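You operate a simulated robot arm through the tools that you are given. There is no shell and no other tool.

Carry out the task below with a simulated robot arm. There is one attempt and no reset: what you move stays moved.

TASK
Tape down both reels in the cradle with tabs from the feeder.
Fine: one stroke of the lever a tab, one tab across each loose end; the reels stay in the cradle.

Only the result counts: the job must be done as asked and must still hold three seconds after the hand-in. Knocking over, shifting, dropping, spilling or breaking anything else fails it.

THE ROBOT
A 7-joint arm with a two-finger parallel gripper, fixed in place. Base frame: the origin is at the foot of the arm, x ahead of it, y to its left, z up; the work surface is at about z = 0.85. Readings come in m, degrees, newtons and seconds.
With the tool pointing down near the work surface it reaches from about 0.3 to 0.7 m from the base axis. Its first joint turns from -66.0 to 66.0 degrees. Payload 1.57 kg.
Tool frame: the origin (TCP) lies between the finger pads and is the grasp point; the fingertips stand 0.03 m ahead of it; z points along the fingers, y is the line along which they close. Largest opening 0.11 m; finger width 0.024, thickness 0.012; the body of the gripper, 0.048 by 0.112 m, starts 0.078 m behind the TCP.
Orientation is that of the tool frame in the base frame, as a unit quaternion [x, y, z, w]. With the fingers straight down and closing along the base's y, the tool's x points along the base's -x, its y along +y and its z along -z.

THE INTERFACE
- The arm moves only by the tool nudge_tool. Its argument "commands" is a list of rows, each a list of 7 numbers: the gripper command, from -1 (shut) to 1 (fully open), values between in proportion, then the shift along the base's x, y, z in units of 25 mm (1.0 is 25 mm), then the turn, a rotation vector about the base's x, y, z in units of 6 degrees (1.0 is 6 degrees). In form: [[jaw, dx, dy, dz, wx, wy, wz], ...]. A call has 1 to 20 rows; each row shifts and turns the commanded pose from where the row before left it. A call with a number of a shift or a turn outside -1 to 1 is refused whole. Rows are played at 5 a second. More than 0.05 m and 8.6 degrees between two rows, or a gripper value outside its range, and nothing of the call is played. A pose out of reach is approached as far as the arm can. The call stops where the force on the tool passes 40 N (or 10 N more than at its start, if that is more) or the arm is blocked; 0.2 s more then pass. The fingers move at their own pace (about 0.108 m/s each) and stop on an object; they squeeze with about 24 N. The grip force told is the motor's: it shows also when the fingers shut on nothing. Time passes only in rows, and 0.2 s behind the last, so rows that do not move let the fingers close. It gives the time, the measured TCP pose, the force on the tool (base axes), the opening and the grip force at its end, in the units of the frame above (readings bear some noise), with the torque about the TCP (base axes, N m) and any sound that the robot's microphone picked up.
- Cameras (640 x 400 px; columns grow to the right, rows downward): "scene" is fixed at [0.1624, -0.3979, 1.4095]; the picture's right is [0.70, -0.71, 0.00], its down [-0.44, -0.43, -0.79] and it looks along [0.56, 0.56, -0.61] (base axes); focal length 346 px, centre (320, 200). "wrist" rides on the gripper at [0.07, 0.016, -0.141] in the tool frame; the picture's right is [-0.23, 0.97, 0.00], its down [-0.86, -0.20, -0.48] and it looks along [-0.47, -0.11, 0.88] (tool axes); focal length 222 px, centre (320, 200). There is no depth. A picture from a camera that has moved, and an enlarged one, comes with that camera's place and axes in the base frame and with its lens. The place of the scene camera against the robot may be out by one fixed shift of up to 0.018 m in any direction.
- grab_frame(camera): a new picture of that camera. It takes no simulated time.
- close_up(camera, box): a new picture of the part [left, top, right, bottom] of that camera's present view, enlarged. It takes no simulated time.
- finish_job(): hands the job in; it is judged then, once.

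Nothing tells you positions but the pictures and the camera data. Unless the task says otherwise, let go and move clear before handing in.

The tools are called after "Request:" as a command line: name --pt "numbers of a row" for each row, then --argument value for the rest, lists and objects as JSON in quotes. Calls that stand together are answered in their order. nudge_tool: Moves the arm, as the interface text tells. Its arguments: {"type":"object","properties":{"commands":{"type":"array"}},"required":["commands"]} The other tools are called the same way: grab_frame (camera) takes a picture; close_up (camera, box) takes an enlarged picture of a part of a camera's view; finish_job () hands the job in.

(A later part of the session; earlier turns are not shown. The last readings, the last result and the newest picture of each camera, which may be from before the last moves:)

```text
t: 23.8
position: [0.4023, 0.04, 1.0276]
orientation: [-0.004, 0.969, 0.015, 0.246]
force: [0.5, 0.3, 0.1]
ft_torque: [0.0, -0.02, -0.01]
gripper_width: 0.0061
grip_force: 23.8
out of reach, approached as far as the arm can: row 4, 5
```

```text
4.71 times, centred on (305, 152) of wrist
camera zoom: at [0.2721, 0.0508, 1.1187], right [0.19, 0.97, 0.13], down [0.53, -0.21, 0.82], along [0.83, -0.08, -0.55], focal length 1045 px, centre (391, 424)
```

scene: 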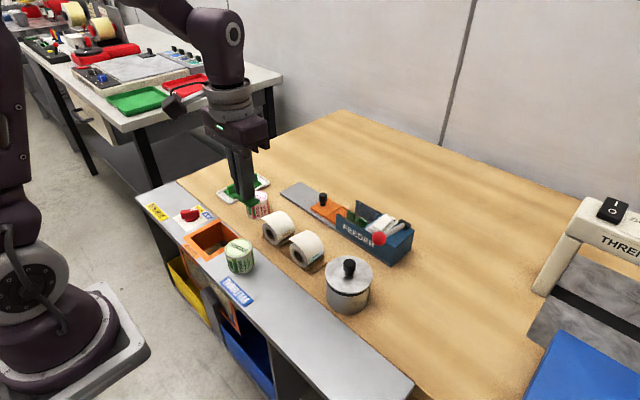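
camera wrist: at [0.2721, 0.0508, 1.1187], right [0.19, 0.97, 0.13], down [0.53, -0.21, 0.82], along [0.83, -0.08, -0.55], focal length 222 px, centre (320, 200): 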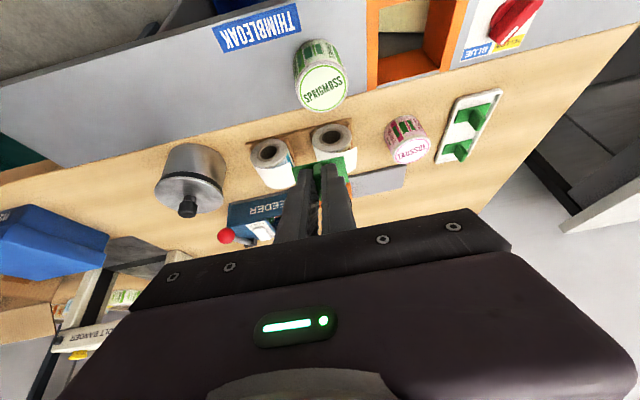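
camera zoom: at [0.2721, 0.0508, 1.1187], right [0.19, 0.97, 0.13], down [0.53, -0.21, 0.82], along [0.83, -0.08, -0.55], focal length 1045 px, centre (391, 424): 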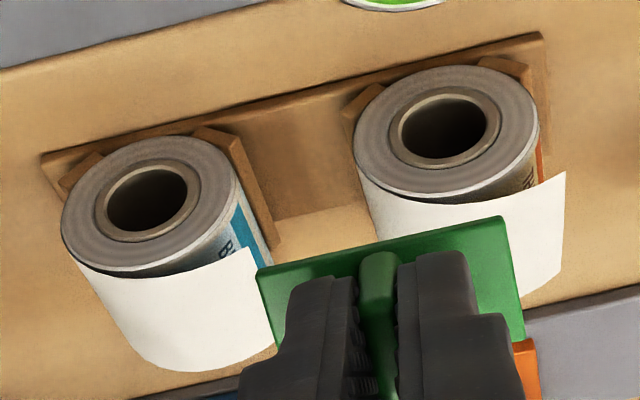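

From two wrist views the reel axes lie at y≈0.060 and y≈-0.030, z≈0.884, R≈0.027. The loose edges run along x from 0.483 to 0.530, at y≈0.088 and -0.002, z≈0.908. I'll zoom in on the flap profile before placing.

Request:
close_up --camera "scene" --box '[260, 208, 284, 223]'

Request:
close_up --camera "scene" --box '[284, 230, 316, 250]'

Request:
close_up --camera "wrist" --box '[310, 120, 358, 150]'

Request:
close_up --camera "wrist" --box '[250, 130, 306, 190]'

```text
16.00 times, centred on (272, 216) of scene
camera zoom: at [0.1624, -0.3979, 1.4095], right [0.7, -0.71, 0.0], down [-0.44, -0.43, -0.79], along [0.56, 0.56, -0.61], focal length 5535 px, centre (1088, -48)
```

zoom: 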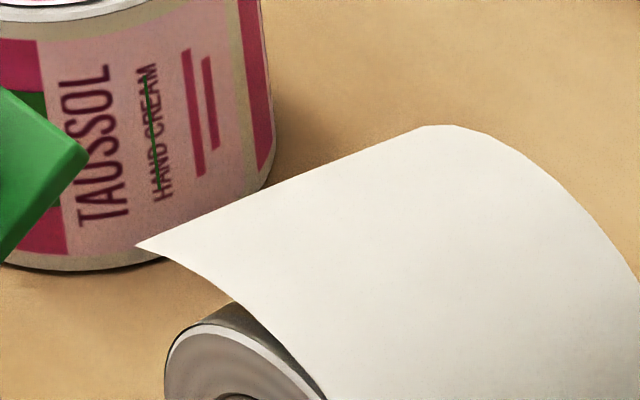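

```text
16.00 times, centred on (300, 240) of scene
camera zoom: at [0.1624, -0.3979, 1.4095], right [0.7, -0.71, 0.0], down [-0.44, -0.43, -0.79], along [0.56, 0.56, -0.61], focal length 5535 px, centre (640, -440)
```

zoom: 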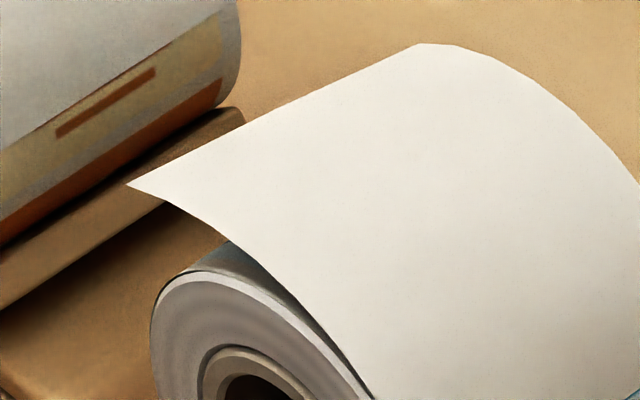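

```text
13.33 times, centred on (334, 135) of wrist
camera zoom: at [0.2721, 0.0508, 1.1187], right [0.19, 0.97, 0.13], down [0.53, -0.21, 0.82], along [0.83, -0.08, -0.55], focal length 2962 px, centre (133, 1067)
```

zoom: 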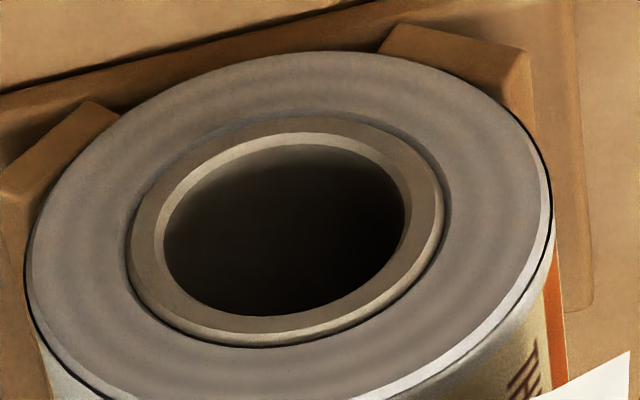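

```text
6.67 times, centred on (278, 160) of wrist
camera zoom: at [0.2721, 0.0508, 1.1187], right [0.19, 0.97, 0.13], down [0.53, -0.21, 0.82], along [0.83, -0.08, -0.55], focal length 1481 px, centre (600, 467)
```

zoom: 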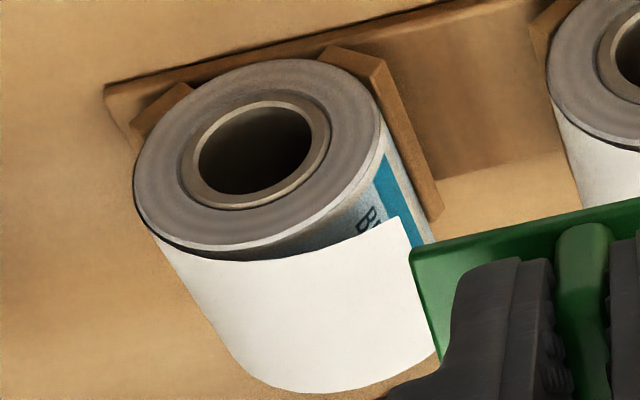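

The flap leaves the roll around its top and runs level to a free edge about 28 mm to the +y side. I'll bring the tool upright again before positioning over Thimbleoak's edge.

Request:
nudge_tool --pt "-1 0.2 0 0.2 0 1 0" --pt "-1 0.2 0 0.2 0 1 0" --pt "-1 0.2 0 0.2 0 1 0" --pt "-1 0.2 0 0.2 0 1 0" --pt "-1 0 0 0 0 0 0"

```text
t: 25.0
position: [0.4214, 0.0399, 1.0451]
orientation: [-0.001, 0.999, 0.015, 0.037]
force: [0.1, 0.3, -0.3]
ft_torque: [0.0, 0.06, -0.01]
gripper_width: 0.0061
grip_force: 23.6
```

Request:
nudge_tool --pt "-1 0.8 0.45 0 -0.287 0.707 0" --pt "-1 0.8 0.45 -0.4 0 0 0" --pt "-1 0.8 0.45 -0.6 0 0 0" --pt "-1 0.86 0.45 -0.8 0 0 0" --pt "-1 0 0 0 0 0 0"

Request:
grab_frame --camera "wrist"

Request:
close_up --camera "scene" --box '[230, 170, 342, 260]'

```text
t: 26.2
position: [0.5034, 0.0854, 0.9987]
orientation: [0.0, 1.0, 0.0, 0.0]
force: [0.8, -0.4, 0.1]
ft_torque: [-0.04, -0.02, 0.03]
gripper_width: 0.0059
grip_force: 24.2
```

```text
taken
camera wrist: at [0.4337, 0.0996, 1.1412], right [0.23, 0.97, 0.0], down [0.85, -0.2, 0.48], along [0.47, -0.11, -0.88], focal length 222 px, centre (320, 200)
```

wrist: 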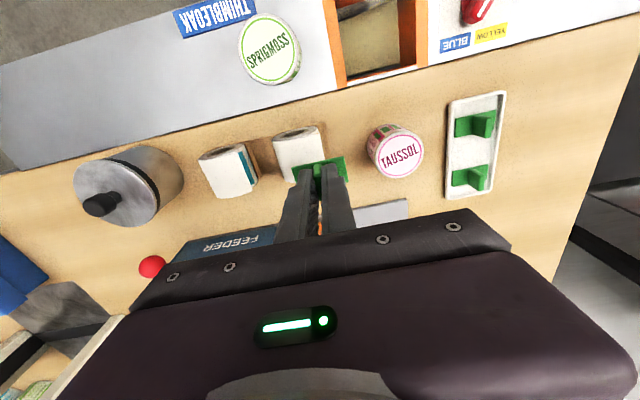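

```text
4.44 times, centred on (286, 215) of scene
camera zoom: at [0.1624, -0.3979, 1.4095], right [0.7, -0.71, 0.0], down [-0.44, -0.43, -0.79], along [0.56, 0.56, -0.61], focal length 1537 px, centre (471, 133)
```

zoom: 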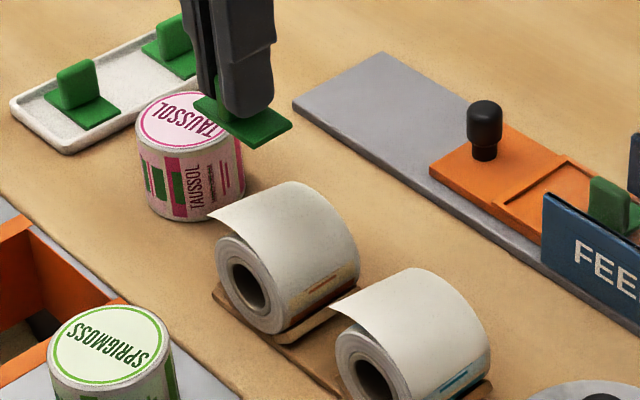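

The tab is above Thimbleoak's loose end with its long side across the edge. I'll lower to just above contact and look.

Request:
nudge_tool --pt "-1 0 0 -0.6 0 0 0" --pt "-1 0 0 -0.6 0 0 0" --pt "-1 0 0 -0.4 0 0 0" --pt "-1 0 0 0 0 0 0"

Request:
close_up --camera "wrist" --box '[240, 110, 400, 210]'

Request:
close_up --camera "scene" --box '[245, 190, 309, 240]'

```text
t: 27.2
position: [0.5038, 0.0833, 0.9615]
orientation: [0.001, 1.0, 0.001, 0.002]
force: [0.9, -0.6, 0.1]
ft_torque: [-0.02, -0.02, -0.01]
gripper_width: 0.0059
grip_force: 23.8
```

```text
4.00 times, centred on (320, 160) of wrist
camera zoom: at [0.4335, 0.0988, 1.1027], right [0.23, 0.97, 0.0], down [0.85, -0.2, 0.48], along [0.47, -0.11, -0.88], focal length 888 px, centre (320, 360)
```

zoom: 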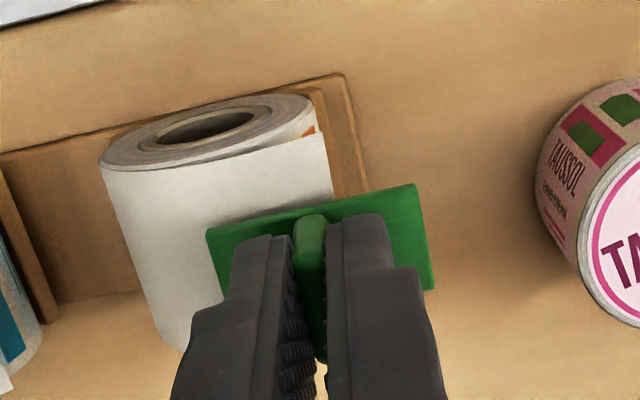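

```text
8.00 times, centred on (277, 215) of scene
camera zoom: at [0.1624, -0.3979, 1.4095], right [0.7, -0.71, 0.0], down [-0.44, -0.43, -0.79], along [0.56, 0.56, -0.61], focal length 2767 px, centre (664, 80)
```

zoom: 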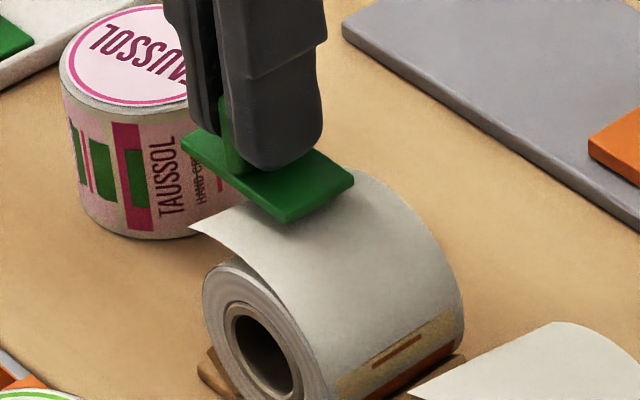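

Request:
nudge_tool --pt "-1 0 0.05 -0.12 0 0 0" --pt "-1 0 0 -0.12 0 0 0" --pt "-1 0 0 0 0 0 0"

Request:
nudge_tool --pt "-1 0 0 -0.1 0 0 0" --pt "-1 0 0 0 0 0 0"

Request:
close_up --camera "scene" --box '[245, 190, 309, 240]'

```text
t: 28.0
position: [0.5031, 0.0852, 0.9558]
orientation: [0.0, 1.0, 0.001, 0.001]
force: [-1.3, -0.8, 0.1]
ft_torque: [-0.01, 0.03, 0.0]
gripper_width: 0.0059
grip_force: 23.8
```

```text
t: 28.6
position: [0.5028, 0.0851, 0.953]
orientation: [0.0, 1.0, 0.0, 0.001]
force: [0.0, 0.3, 0.3]
ft_torque: [0.0, -0.03, 0.0]
gripper_width: 0.0058
grip_force: 23.9
```

```text
8.00 times, centred on (277, 215) of scene
camera zoom: at [0.1624, -0.3979, 1.4095], right [0.7, -0.71, 0.0], down [-0.44, -0.43, -0.79], along [0.56, 0.56, -0.61], focal length 2767 px, centre (664, 80)
```

zoom: 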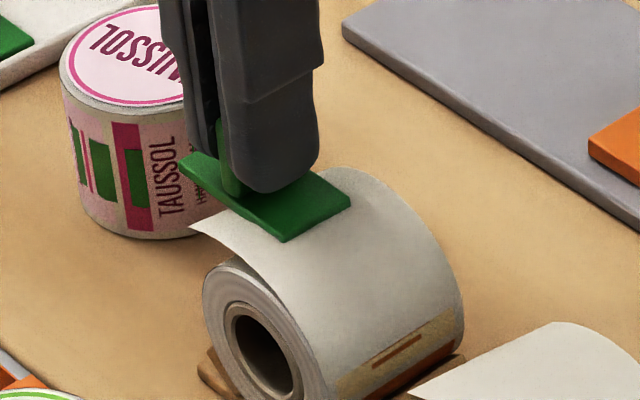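

Request:
nudge_tool --pt "-1 0 0 -0.08 0 0 0" --pt "-1 0 0 0 0 0 0"

Request:
nudge_tool --pt "-1 0 0 -0.06 0 0 0" --pt "-1 0 0 0 0 0 0"

Request:
close_up --camera "scene" --box '[245, 190, 309, 240]'

Request:
close_up --camera "wrist" --box '[240, 110, 400, 210]'

```text
t: 29.2
position: [0.5032, 0.0857, 0.9508]
orientation: [0.001, 1.0, 0.0, 0.001]
force: [-0.5, 0.7, 0.2]
ft_torque: [0.0, -0.01, 0.0]
gripper_width: 0.0059
grip_force: 23.9
```

```text
t: 29.8
position: [0.5028, 0.0855, 0.9491]
orientation: [-0.001, 1.0, 0.0, 0.001]
force: [0.5, 1.6, 6.7]
ft_torque: [-0.05, 0.02, 0.02]
gripper_width: 0.0059
grip_force: 23.9
```

```text
8.00 times, centred on (277, 215) of scene
camera zoom: at [0.1623, -0.3978, 1.4095], right [0.7, -0.71, 0.0], down [-0.44, -0.43, -0.79], along [0.56, 0.56, -0.61], focal length 2767 px, centre (664, 80)
```

zoom: 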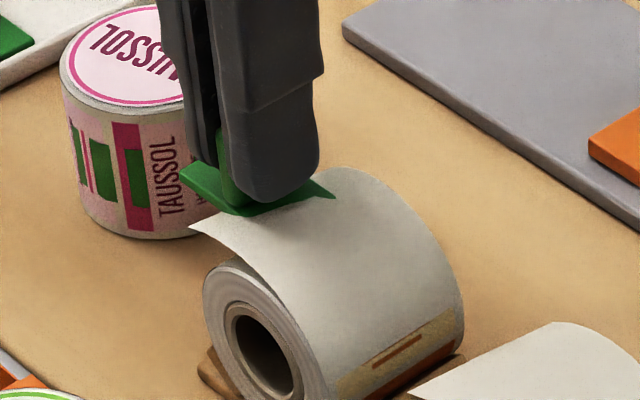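

```text
4.00 times, centred on (320, 160) of wrist
camera zoom: at [0.4326, 0.1007, 1.091], right [0.23, 0.97, 0.0], down [0.85, -0.2, 0.48], along [0.47, -0.11, -0.88], focal length 888 px, centre (320, 360)
```

zoom: 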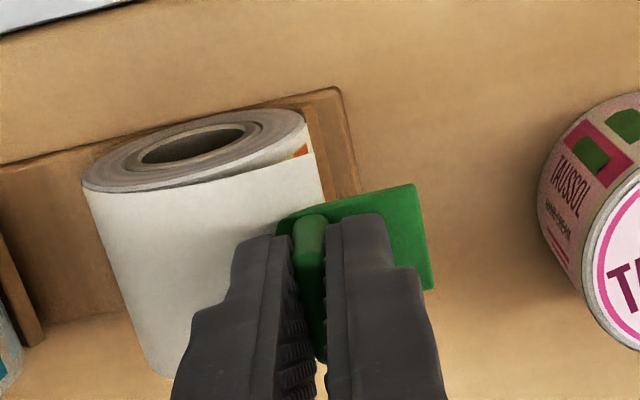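

The tab has touched at TCP z=0.949 with 6.7 N, and the flap picture does not bend. I'll press a little more and watch for a sign that it sticks.

Request:
nudge_tool --pt "-1 0 0 -0.03 0 0 0" --pt "-1 0 0 0 0 0 0" --pt "-1 0 0 0 0 0 0"

Request:
close_up --camera "scene" --box '[245, 190, 309, 240]'

Request:
close_up --camera "wrist" --box '[240, 110, 400, 210]'

```text
t: 30.6
position: [0.5028, 0.086, 0.948]
orientation: [-0.001, 1.0, 0.0, 0.001]
force: [0.1, 3.1, 15.3]
ft_torque: [-0.16, 0.04, 0.0]
gripper_width: 0.006
grip_force: 24.1
```

```text
8.00 times, centred on (277, 215) of scene
camera zoom: at [0.1621, -0.3978, 1.4095], right [0.7, -0.71, 0.0], down [-0.44, -0.43, -0.79], along [0.56, 0.56, -0.61], focal length 2767 px, centre (664, 80)
```

zoom: 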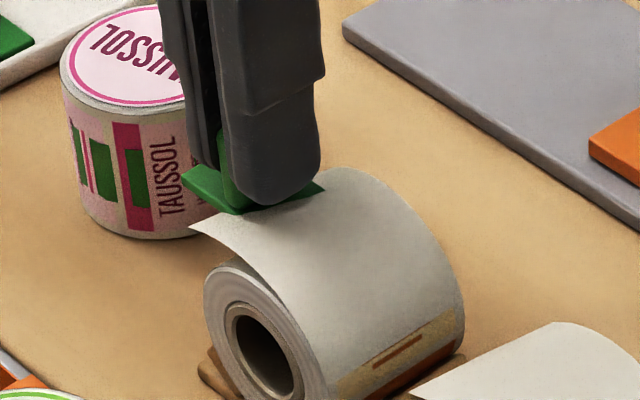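

```text
4.00 times, centred on (320, 160) of wrist
camera zoom: at [0.4326, 0.1004, 1.0901], right [0.23, 0.97, 0.0], down [0.85, -0.2, 0.48], along [0.47, -0.11, -0.88], focal length 888 px, centre (320, 360)
```

zoom: 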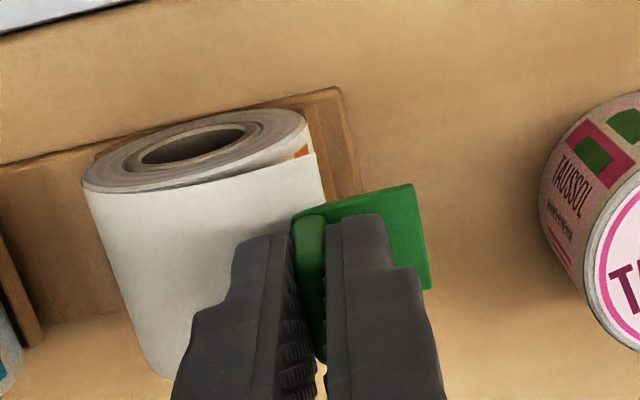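

There are 15 N on it, and the torque shows contact only at the tab's inner edge, on the roll about 6 mm past its top. I'll back off slowly to see whether it has stuck; if so, the force will show a pull.

Request:
nudge_tool --pt "-1 0 0 0.04 0 0 0" --pt "-1 0 0 0.04 0 0 0" --pt "-1 0 0 0 0 0 0"

Request:
nudge_tool --pt "-1 0 0 0.06 0 0 0" --pt "-1 0 0 0 0 0 0"

Request:
close_up --camera "scene" --box '[245, 190, 309, 240]'

```text
t: 31.4
position: [0.5026, 0.0841, 0.9505]
orientation: [0.0, 1.0, 0.0, 0.001]
force: [-0.1, 0.5, 0.1]
ft_torque: [0.01, 0.0, -0.01]
gripper_width: 0.0061
grip_force: 24.6
```

```text
t: 32.0
position: [0.5024, 0.0852, 0.9525]
orientation: [0.0, 1.0, -0.001, 0.002]
force: [-0.7, 0.6, -0.6]
ft_torque: [0.01, -0.02, 0.01]
gripper_width: 0.006
grip_force: 24.1
```

```text
8.00 times, centred on (277, 215) of scene
camera zoom: at [0.1624, -0.3979, 1.4095], right [0.7, -0.71, 0.0], down [-0.44, -0.43, -0.79], along [0.56, 0.56, -0.61], focal length 2767 px, centre (664, 80)
```

zoom: 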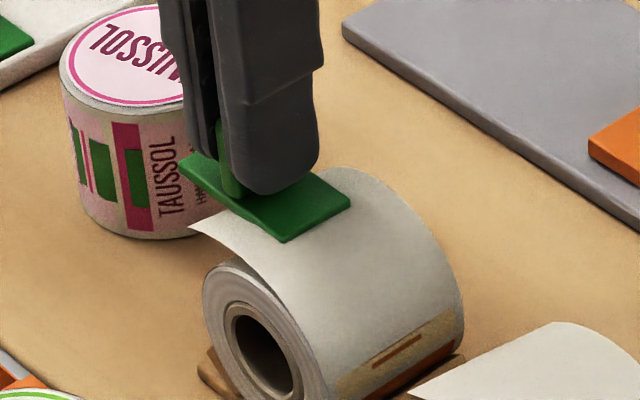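

It did not stick there, since only the tab's corner touched the round roll. The flap tip sits about 46–50° round from the top, so the tab should lie tangent on the roll there. I'll back off and tilt the tool about x to approach radially.

Request:
nudge_tool --pt "-1 0 0 0.8 0 0 0" --pt "-1 0 0 0.8 0 0 0" --pt "-1 0 0 0.8 0 0 0" --pt "-1 0 0.42 0 -1 0 0" --pt "-1 0 0.42 0 -1 0 0" --pt "-1 0 0.42 0 -1 0 0" --pt "-1 0 0.42 0 -1 0 0" --pt "-1 0 0.42 0 -1 0 0" --pt "-1 0 0.42 0 -1 0 0" --pt "-1 0 0.42 0 -1 0 0" --pt "-1 0 0.42 0 -1 0 0" --pt "-1 0 0 0 0 0 0"

Request:
grab_frame --camera "wrist"

Request:
grab_frame --camera "scene"

```text
t: 34.6
position: [0.5035, 0.1687, 1.0112]
orientation: [0.0, 0.913, -0.408, 0.001]
force: [0.1, 0.2, -0.1]
ft_torque: [0.0, 0.0, 0.06]
gripper_width: 0.0062
grip_force: 24.2
```

```text
taken
camera wrist: at [0.4326, 0.284, 1.0941], right [0.23, 0.65, -0.72], down [0.85, 0.22, 0.47], along [0.47, -0.72, -0.51], focal length 222 px, centre (320, 200)
```

wrist: 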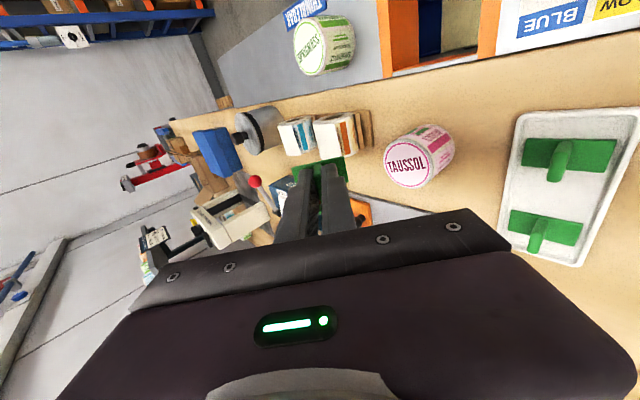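

```text
taken
```

scene: 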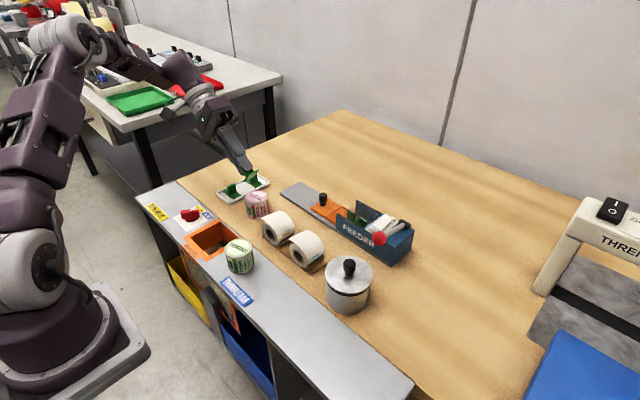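

The 48° tilt is reachable, and this view looks straight at the +y side of the reels. I'll zoom in.

Request:
close_up --camera "wrist" --box '[265, 95, 385, 185]'

Request:
close_up --camera "wrist" --box '[305, 105, 365, 160]'

```text
4.44 times, centred on (325, 140) of wrist
camera zoom: at [0.4326, 0.284, 1.0941], right [0.23, 0.65, -0.72], down [0.85, 0.22, 0.47], along [0.47, -0.72, -0.51], focal length 987 px, centre (298, 467)
```

zoom: 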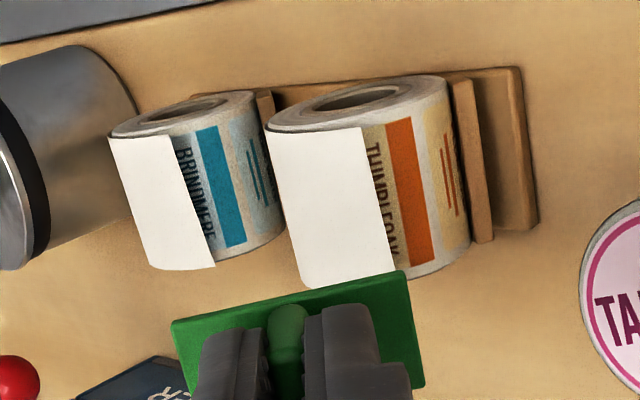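

```text
7.27 times, centred on (335, 132) of wrist
camera zoom: at [0.4326, 0.284, 1.0941], right [0.23, 0.65, -0.72], down [0.85, 0.22, 0.47], along [0.47, -0.72, -0.51], focal length 1615 px, centre (211, 691)
```

zoom: 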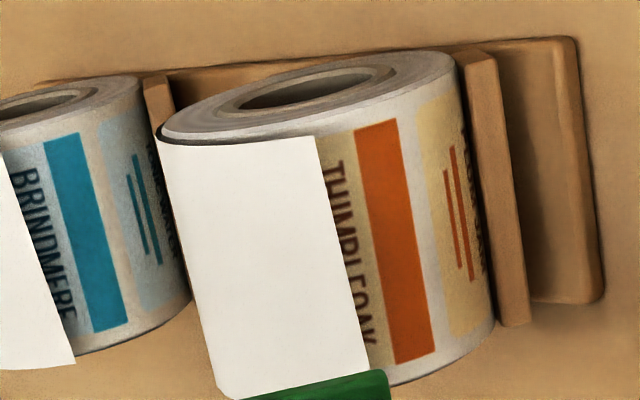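

The loose edge is about 48° round the roll, which matches my tilt. I'll move to a 40 mm standoff on that radial line.

Request:
nudge_tool --pt "-1 0 -0.39 -0.76 0 0 0" --pt "-1 0 -0.39 -0.76 0 0 0" --pt "-1 0 -0.39 -0.76 0 0 0" --pt "-1 0 0 0 0 0 0"

Request:
close_up --camera "wrist" --box '[240, 90, 400, 190]'

Request:
close_up --camera "scene" --box '[235, 175, 315, 245]'

```text
t: 35.6
position: [0.5035, 0.1402, 0.9532]
orientation: [-0.001, 0.914, -0.406, 0.001]
force: [0.6, 0.9, -0.1]
ft_torque: [-0.03, 0.01, -0.01]
gripper_width: 0.006
grip_force: 23.9
```

```text
4.00 times, centred on (320, 140) of wrist
camera zoom: at [0.4338, 0.255, 1.0368], right [0.23, 0.65, -0.72], down [0.85, 0.22, 0.47], along [0.47, -0.72, -0.51], focal length 888 px, centre (320, 440)
```

zoom: 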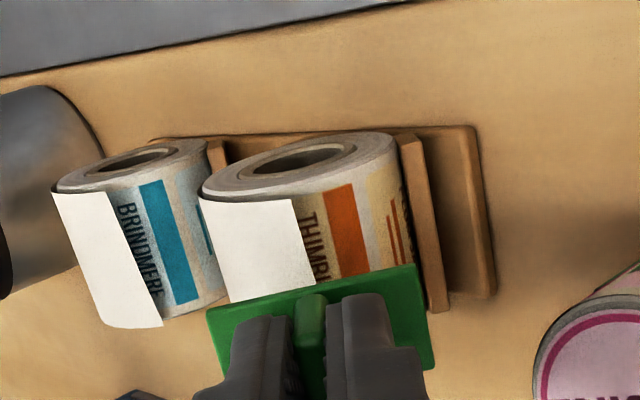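

```text
5.71 times, centred on (275, 210) of scene
camera zoom: at [0.1624, -0.3979, 1.4095], right [0.7, -0.71, 0.0], down [-0.44, -0.43, -0.79], along [0.56, 0.56, -0.61], focal length 1977 px, centre (577, 143)
```

zoom: 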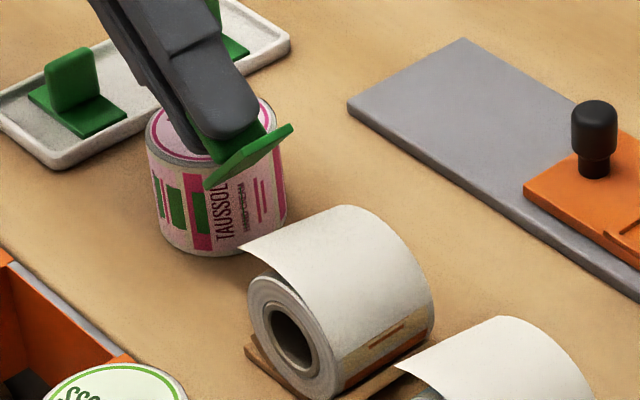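

The flange lines up with the edge and the path is clear. I'll move in 30 mm radially, then take small steps.

Request:
nudge_tool --pt "-1 0 -0.3 -0.27 0 0 0" --pt "-1 0 -0.3 -0.27 0 0 0" --pt "-1 0 -0.3 -0.27 0 0 0" --pt "-1 0 0 0 0 0 0"

Request:
nudge_tool --pt "-1 0 -0.1 -0.09 0 0 0" --pt "-1 0 -0.06 -0.054 0 0 0" --pt "-1 0 0 0 0 0 0"

Request:
close_up --camera "wrist" --box '[240, 90, 400, 190]'

Request:
close_up --camera "scene" --box '[235, 175, 315, 245]'

```text
t: 36.6
position: [0.5032, 0.1181, 0.9342]
orientation: [-0.001, 0.913, -0.407, 0.001]
force: [-0.5, -0.1, 0.2]
ft_torque: [-0.01, 0.02, 0.02]
gripper_width: 0.0063
grip_force: 23.9
```

```text
t: 37.4
position: [0.5033, 0.1137, 0.9307]
orientation: [-0.001, 0.913, -0.407, 0.002]
force: [-0.1, 0.6, 0.0]
ft_torque: [-0.02, 0.02, 0.02]
gripper_width: 0.0062
grip_force: 23.9
```

```text
4.00 times, centred on (320, 140) of wrist
camera zoom: at [0.4335, 0.2289, 1.0134], right [0.23, 0.65, -0.72], down [0.85, 0.22, 0.47], along [0.47, -0.72, -0.51], focal length 888 px, centre (320, 440)
```

zoom: 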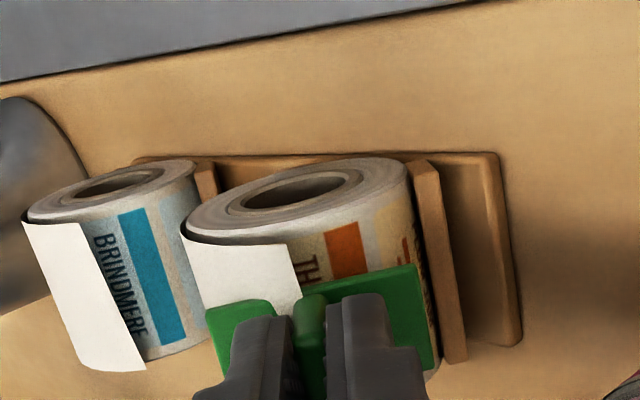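

```text
5.71 times, centred on (275, 210) of scene
camera zoom: at [0.1624, -0.3979, 1.4095], right [0.7, -0.71, 0.0], down [-0.44, -0.43, -0.79], along [0.56, 0.56, -0.61], focal length 1977 px, centre (577, 143)
```

zoom: 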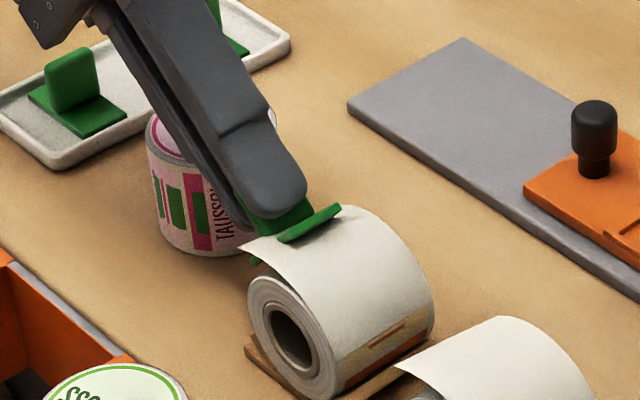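

The tab is now between flap and roll, with about 5 mm to go. I'll continue in fine steps.

Request:
nudge_tool --pt "-1 0 -0.08 -0.072 0 0 0" --pt "-1 0 -0.04 -0.036 0 0 0" --pt "-1 0 0 0 0 0 0"

Request:
nudge_tool --pt "-1 0 -0.04 -0.036 0 0 0" --pt "-1 0 0 0 0 0 0"

Request:
close_up --camera "wrist" --box '[240, 90, 400, 190]'

Request:
close_up --camera "scene" --box '[235, 175, 315, 245]'

```text
t: 38.2
position: [0.5022, 0.1115, 0.9291]
orientation: [0.0, 0.914, -0.407, 0.002]
force: [-0.8, -0.2, -0.1]
ft_torque: [0.0, 0.03, -0.01]
gripper_width: 0.0061
grip_force: 24.3
```

```text
t: 38.8
position: [0.5026, 0.1108, 0.9269]
orientation: [-0.001, 0.913, -0.407, 0.002]
force: [-0.3, 4.8, 5.6]
ft_torque: [0.02, -0.07, 0.05]
gripper_width: 0.0062
grip_force: 23.8
```

```text
4.00 times, centred on (320, 140) of wrist
camera zoom: at [0.4329, 0.2254, 1.0105], right [0.23, 0.65, -0.72], down [0.85, 0.22, 0.47], along [0.47, -0.72, -0.51], focal length 888 px, centre (320, 440)
```

zoom: 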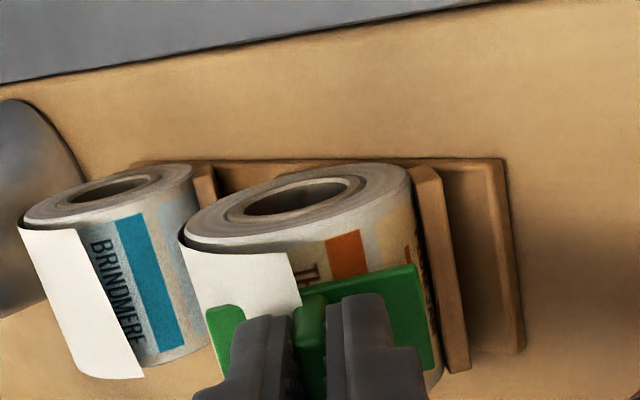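

```text
5.71 times, centred on (275, 210) of scene
camera zoom: at [0.1623, -0.3978, 1.4095], right [0.7, -0.71, 0.0], down [-0.44, -0.43, -0.79], along [0.56, 0.56, -0.61], focal length 1977 px, centre (577, 143)
```

zoom: 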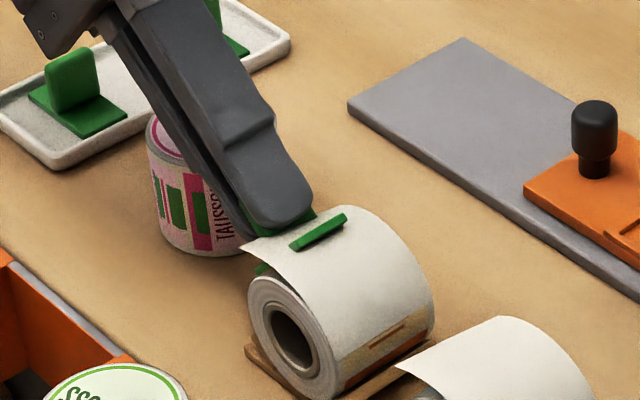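

Contact was where predicted, about 7 N radially and nearly free of torque. I'll press a bit more and hold.

Request:
nudge_tool --pt "-1 0 -0.025 -0.022 0 0 0" --pt "-1 0 0 0 0 0 0" --pt "-1 0 0 0 0 0 0" --pt "-1 0 0 0 0 0 0"

Request:
close_up --camera "wrist" --box '[240, 90, 400, 190]'

Request:
close_up --camera "scene" --box '[235, 175, 315, 245]'

```text
t: 39.8
position: [0.5034, 0.1108, 0.928]
orientation: [-0.001, 0.914, -0.406, 0.002]
force: [0.4, 12.2, 9.6]
ft_torque: [0.22, -0.36, 0.41]
gripper_width: 0.0062
grip_force: 23.9
```

```text
4.00 times, centred on (320, 140) of wrist
camera zoom: at [0.4328, 0.2252, 1.0099], right [0.23, 0.65, -0.72], down [0.85, 0.22, 0.47], along [0.47, -0.72, -0.51], focal length 888 px, centre (320, 440)
```

zoom: 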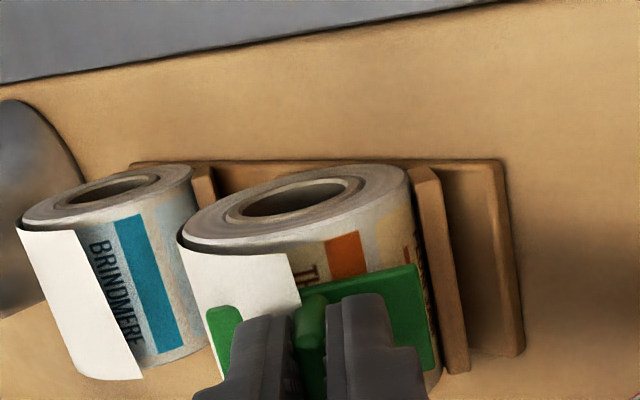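

```text
5.71 times, centred on (275, 210) of scene
camera zoom: at [0.1622, -0.3976, 1.4096], right [0.7, -0.71, 0.0], down [-0.44, -0.43, -0.79], along [0.56, 0.56, -0.61], focal length 1977 px, centre (577, 143)
```

zoom: 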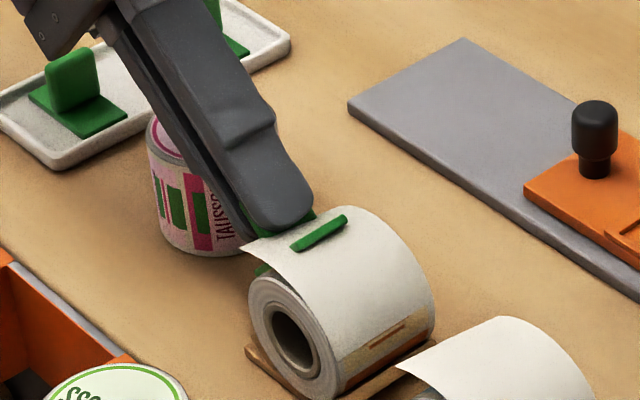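

The torque is too large for plain contact, which hints that the tab has bonded. I'll back off about 1.5 mm and read the force for a pull.

Request:
nudge_tool --pt "-1 0 0.025 0.022 0 0 0" --pt "-1 0 0 0 0 0 0"

Request:
nudge_tool --pt "-1 0 0.035 0.03 0 0 0" --pt "-1 0 0 0 0 0 0"

Request:
close_up --camera "scene" --box '[235, 175, 315, 245]'

```text
t: 40.4
position: [0.5018, 0.1115, 0.9267]
orientation: [-0.001, 0.913, -0.407, 0.001]
force: [0.4, 7.6, 6.0]
ft_torque: [0.05, -0.11, 0.16]
gripper_width: 0.0059
grip_force: 24.2
```

```text
t: 41.0
position: [0.5023, 0.1111, 0.9283]
orientation: [-0.001, 0.913, -0.407, 0.001]
force: [0.9, 0.5, 0.6]
ft_torque: [-0.01, -0.03, -0.02]
gripper_width: 0.006
grip_force: 23.6
```

```text
5.71 times, centred on (275, 210) of scene
camera zoom: at [0.1624, -0.3979, 1.4095], right [0.7, -0.71, 0.0], down [-0.44, -0.43, -0.79], along [0.56, 0.56, -0.61], focal length 1977 px, centre (577, 143)
```

zoom: 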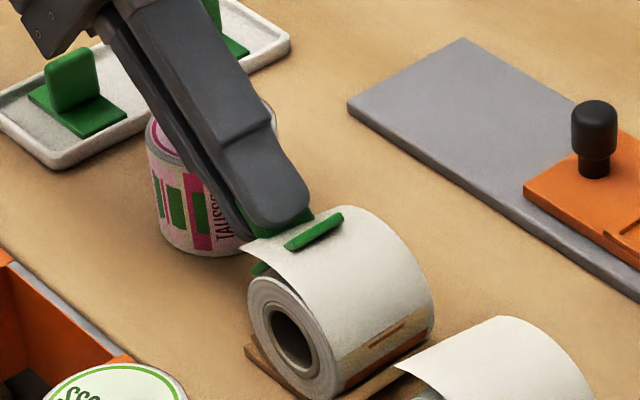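

There is no pull, so it isn't bonded yet. It may only stick once let go, so I'll press lightly again and open the jaws by only a few millimetres. That way the flange stays caged between the fingers.

Request:
nudge_tool --pt "-1 0 -0.05 -0.045 0 0 0" --pt "-1 0 0 0 0 0 0"

Request:
nudge_tool --pt "-0.8 0 0 0 0 0 0" --pt "-0.8 0 0 0 0 0 0" --pt "-0.8 0 0 0 0 0 0"

Request:
close_up --camera "wrist" --box '[240, 90, 400, 190]'

Request:
close_up --camera "scene" --box '[235, 175, 315, 245]'

```text
t: 41.6
position: [0.5019, 0.1101, 0.9278]
orientation: [-0.001, 0.914, -0.406, 0.002]
force: [-0.6, 6.4, 5.8]
ft_torque: [0.03, 0.11, -0.09]
gripper_width: 0.0062
grip_force: 24.1
```

```text
t: 42.4
position: [0.4997, 0.1097, 0.9271]
orientation: [0.0, 0.914, -0.406, 0.001]
force: [-0.9, 0.1, 0.7]
ft_torque: [0.0, 0.0, 0.0]
gripper_width: 0.0108
grip_force: 0.1
```

```text
4.00 times, centred on (320, 140) of wrist
camera zoom: at [0.432, 0.2246, 1.0099], right [0.23, 0.65, -0.72], down [0.85, 0.22, 0.47], along [0.47, -0.72, -0.51], focal length 888 px, centre (320, 440)
```

zoom: 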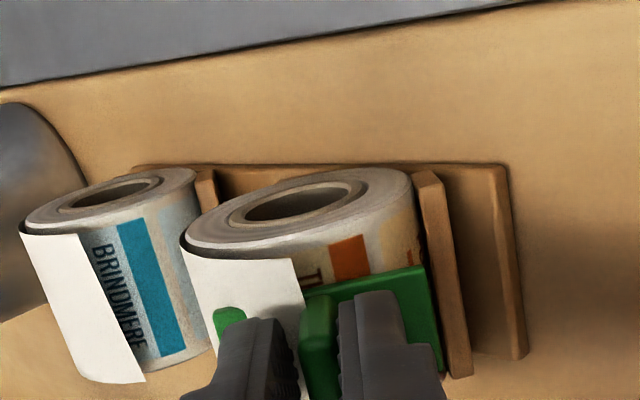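

```text
5.71 times, centred on (275, 210) of scene
camera zoom: at [0.1624, -0.3979, 1.4095], right [0.7, -0.71, 0.0], down [-0.44, -0.43, -0.79], along [0.56, 0.56, -0.61], focal length 1977 px, centre (577, 143)
```

zoom: 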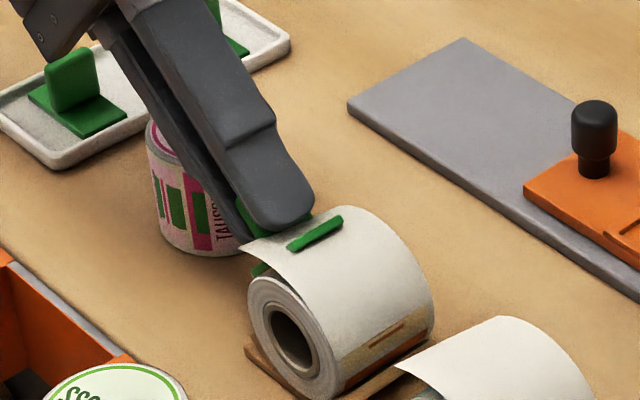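

The flange slid against the lower finger, so there's no bond at this spot in this pose. I'll re-grip, back off radially, and try nearer the top of the roll at about 24°.

Request:
nudge_tool --pt "-1 0 0 0 0 0 0" --pt "-1 0 0 0 0 0 0" --pt "-1 0.06 0.18 0.16 0 0 0" --pt "-1 0.06 0.18 0.16 0 0 0" --pt "-1 0 -0.264 0.192 1 0 0" --pt "-1 0 -0.264 0.192 1 0 0" --pt "-1 0 -0.264 0.192 1 0 0" --pt "-1 0 -0.264 0.192 1 0 0" --pt "-1 0 0 0 0 0 0"

Request:
close_up --camera "wrist" --box '[240, 90, 400, 190]'

Request:
close_up --camera "scene" --box '[235, 175, 315, 245]'

```text
t: 44.4
position: [0.5062, 0.0917, 0.954]
orientation: [0.0, 0.978, -0.207, 0.001]
force: [0.2, 0.6, -0.5]
ft_torque: [0.0, -0.03, -0.01]
gripper_width: 0.0061
grip_force: 24.1
```

```text
4.00 times, centred on (320, 140) of wrist
camera zoom: at [0.4356, 0.1633, 1.0768], right [0.23, 0.89, -0.39], down [0.85, 0.01, 0.52], along [0.47, -0.45, -0.76], focal length 888 px, centre (320, 440)
```

zoom: 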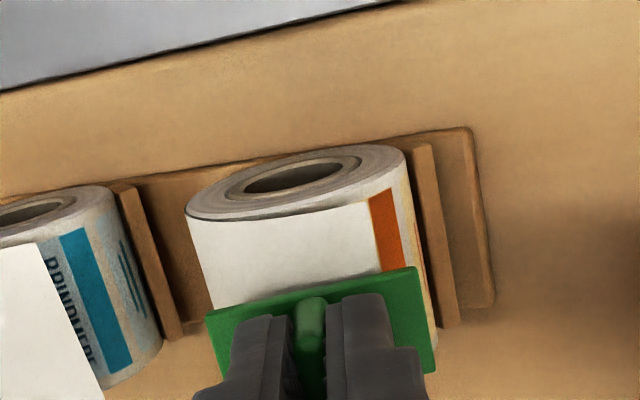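

```text
5.71 times, centred on (275, 210) of scene
camera zoom: at [0.1623, -0.3979, 1.4095], right [0.7, -0.71, 0.0], down [-0.44, -0.43, -0.79], along [0.56, 0.56, -0.61], focal length 1977 px, centre (577, 143)
```

zoom: 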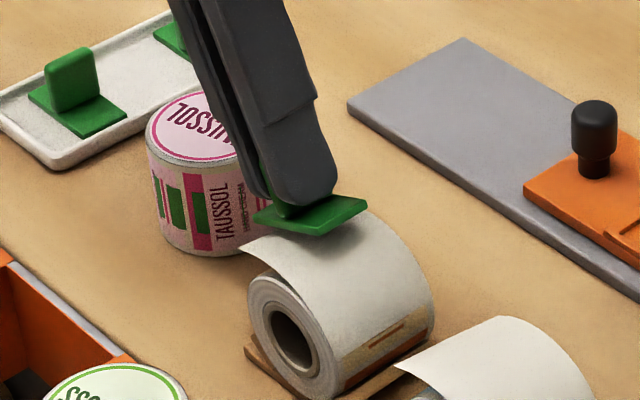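

Request:
nudge_tool --pt "-1 -0.05 -0.07 -0.165 0 0 0" --pt "-1 -0.05 -0.07 -0.165 0 0 0" --pt "-1 0 0 0 0 0 0"

Request:
nudge_tool --pt "-1 0 -0.03 -0.07 0 0 0" --pt "-1 0 -0.02 -0.045 0 0 0" --pt "-1 0 0 0 0 0 0"

Request:
nudge_tool --pt "-1 0 -0.014 -0.032 0 0 0" --pt "-1 0 0 0 0 0 0"

Request:
close_up --camera "wrist" --box '[240, 90, 400, 190]'

Request:
close_up --camera "scene" --box '[235, 175, 315, 245]'

```text
t: 45.2
position: [0.5031, 0.0899, 0.9447]
orientation: [-0.001, 0.978, -0.208, 0.0]
force: [0.5, -1.2, 0.4]
ft_torque: [-0.02, 0.02, 0.03]
gripper_width: 0.0061
grip_force: 24.0
```

```text
t: 46.0
position: [0.5034, 0.0887, 0.9437]
orientation: [0.0, 0.978, -0.207, 0.0]
force: [0.5, 1.7, 7.2]
ft_torque: [-0.08, -0.15, 0.04]
gripper_width: 0.0063
grip_force: 24.4
```

```text
t: 46.6
position: [0.5032, 0.0885, 0.9423]
orientation: [0.0, 0.978, -0.207, 0.002]
force: [-0.9, 7.9, 18.3]
ft_torque: [-0.08, -0.5, 0.2]
gripper_width: 0.0061
grip_force: 23.9
```

```text
4.00 times, centred on (320, 140) of wrist
camera zoom: at [0.4333, 0.1589, 1.0645], right [0.23, 0.89, -0.39], down [0.85, 0.01, 0.52], along [0.47, -0.45, -0.76], focal length 888 px, centre (320, 440)
```

zoom: 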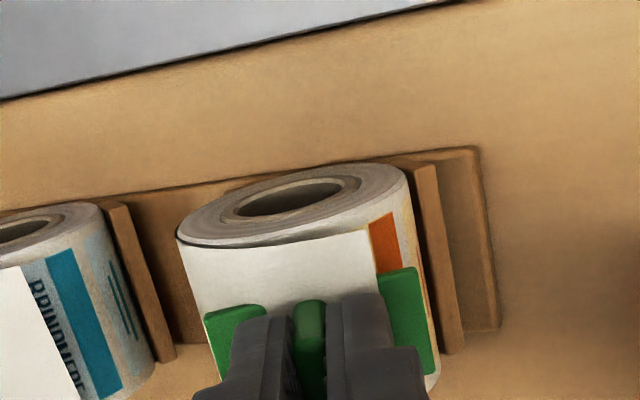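

```text
5.71 times, centred on (275, 210) of scene
camera zoom: at [0.1621, -0.3977, 1.4096], right [0.7, -0.71, 0.0], down [-0.44, -0.43, -0.79], along [0.56, 0.56, -0.61], focal length 1977 px, centre (577, 143)
```

zoom: 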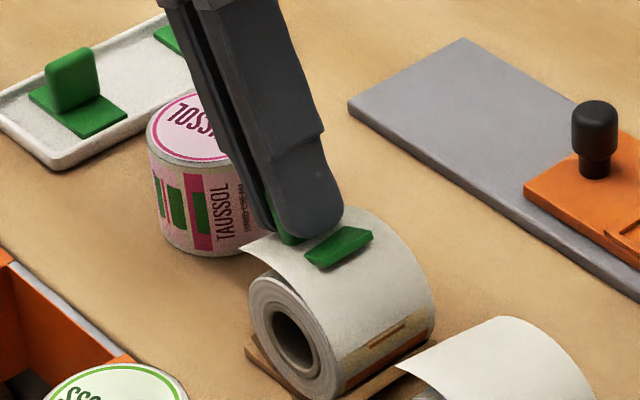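

Request:
nudge_tool --pt "-1 0 0 0 0 0 0" --pt "-1 0 0 0 0 0 0"

Request:
nudge_tool --pt "-1 0 0.02 0.045 0 0 0" --pt "-1 0 0.01 0.025 0 0 0" --pt "-1 0 0 0 0 0 0"

Request:
nudge_tool --pt "-1 0 0.03 0.065 0 0 0" --pt "-1 0 0 0 0 0 0"

Request:
close_up --camera "scene" --box '[235, 175, 315, 245]'

```text
t: 47.2
position: [0.5038, 0.0874, 0.9409]
orientation: [-0.001, 0.978, -0.208, 0.001]
force: [1.3, 8.7, 17.6]
ft_torque: [-0.09, 0.4, -0.21]
gripper_width: 0.0062
grip_force: 23.5
```

```text
t: 48.0
position: [0.5028, 0.0879, 0.9427]
orientation: [-0.001, 0.978, -0.208, 0.0]
force: [0.3, 1.1, 0.4]
ft_torque: [0.0, 0.0, 0.0]
gripper_width: 0.0061
grip_force: 23.5
```

```text
t: 48.6
position: [0.5029, 0.0885, 0.945]
orientation: [-0.001, 0.978, -0.208, 0.001]
force: [0.1, 0.8, 0.0]
ft_torque: [0.02, -0.03, 0.01]
gripper_width: 0.0055
grip_force: 24.7
```

```text
5.71 times, centred on (275, 210) of scene
camera zoom: at [0.1624, -0.3979, 1.4095], right [0.7, -0.71, 0.0], down [-0.44, -0.43, -0.79], along [0.56, 0.56, -0.61], focal length 1977 px, centre (577, 143)
```

zoom: 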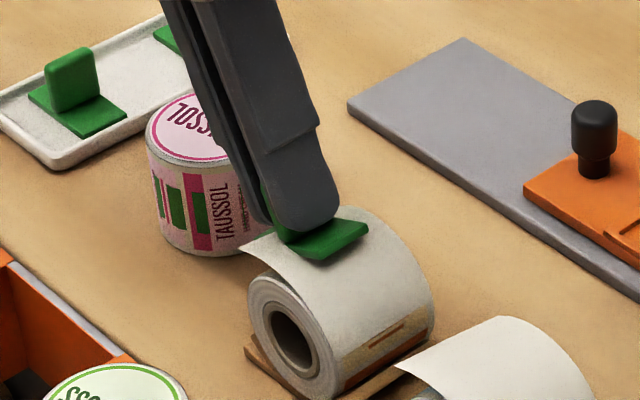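

No bond at 24° with the long side round the roll. I'll try the very top, pressing straight down.

Request:
nudge_tool --pt "-1 0 0.1 0.3 0 0 0" --pt "-1 0 -0.31 0.1 1 0 0" --pt "-1 0 -0.31 0.1 1 0 0" --pt "-1 0 -0.31 0.1 1 0 0" --pt "-1 0 -0.31 0.1 1 0 0" --pt "-1 0 0 0 0 0 0"

Request:
close_up --camera "wrist" --box '[240, 90, 400, 190]'

Request:
close_up --camera "scene" --box '[235, 175, 315, 245]'

```text
t: 50.0
position: [0.5031, 0.0597, 0.9636]
orientation: [-0.001, 1.0, 0.001, 0.0]
force: [0.9, 0.4, -0.3]
ft_torque: [0.03, 0.04, 0.0]
gripper_width: 0.0061
grip_force: 24.1
```

```text
4.00 times, centred on (320, 140) of wrist
camera zoom: at [0.4325, 0.0745, 1.1045], right [0.23, 0.97, 0.0], down [0.85, -0.2, 0.48], along [0.47, -0.11, -0.88], focal length 888 px, centre (320, 440)
```

zoom: 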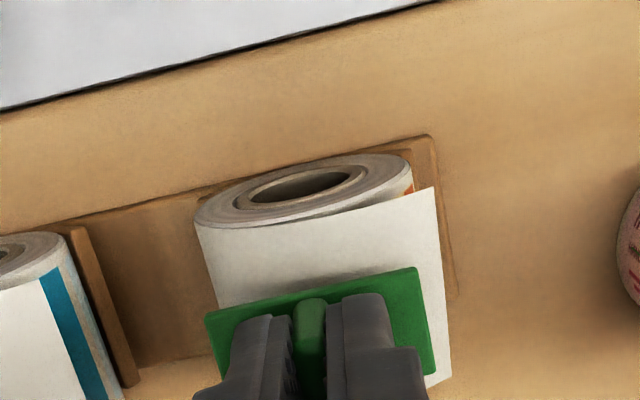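

```text
5.71 times, centred on (275, 210) of scene
camera zoom: at [0.1623, -0.3979, 1.4095], right [0.7, -0.71, 0.0], down [-0.44, -0.43, -0.79], along [0.56, 0.56, -0.61], focal length 1977 px, centre (577, 143)
```

zoom: 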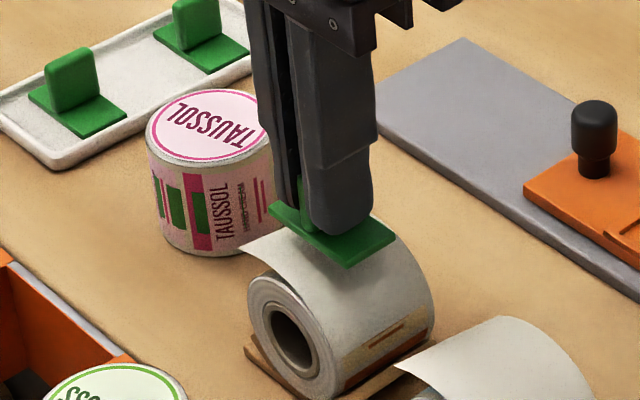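

I'll press straight down near the top, biased a few millimetres toward the loose end.

Request:
nudge_tool --pt "-1 0 0.16 -0.3 0 0 0" --pt "-1 0 0 -0.15 0 0 0" --pt "-1 0 0 -0.1 0 0 0" --pt "-1 0 0 0 0 0 0"

Request:
nudge_tool --pt "-1 0 0 -0.06 0 0 0" --pt "-1 0 0 0 0 0 0" --pt "-1 0 0 0 0 0 0"

Request:
close_up --camera "wrist" --box '[240, 90, 400, 190]'

Request:
close_up --camera "scene" --box '[235, 175, 315, 245]'

```text
t: 51.0
position: [0.5029, 0.0638, 0.9475]
orientation: [0.0, 1.0, 0.0, 0.001]
force: [-0.6, -0.7, 0.6]
ft_torque: [0.02, 0.0, -0.02]
gripper_width: 0.0062
grip_force: 24.5
```

```text
t: 51.8
position: [0.5036, 0.0638, 0.9474]
orientation: [0.0, 1.0, 0.0, 0.0]
force: [0.2, -0.2, 2.4]
ft_torque: [-0.04, -0.03, 0.02]
gripper_width: 0.0062
grip_force: 24.4
```

```text
4.00 times, centred on (320, 140) of wrist
camera zoom: at [0.4331, 0.0797, 1.0889], right [0.23, 0.97, 0.0], down [0.85, -0.2, 0.48], along [0.47, -0.11, -0.88], focal length 888 px, centre (320, 440)
```

zoom: 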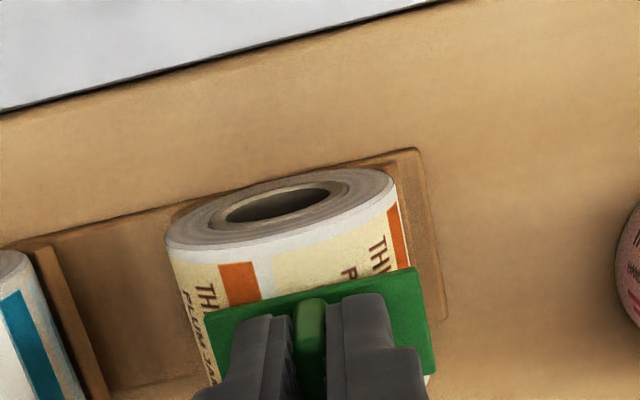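

```text
5.71 times, centred on (275, 210) of scene
camera zoom: at [0.1623, -0.3979, 1.4095], right [0.7, -0.71, 0.0], down [-0.44, -0.43, -0.79], along [0.56, 0.56, -0.61], focal length 1977 px, centre (577, 143)
```

zoom: 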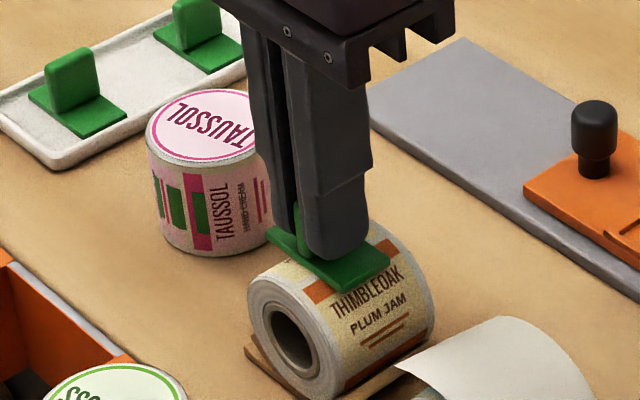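

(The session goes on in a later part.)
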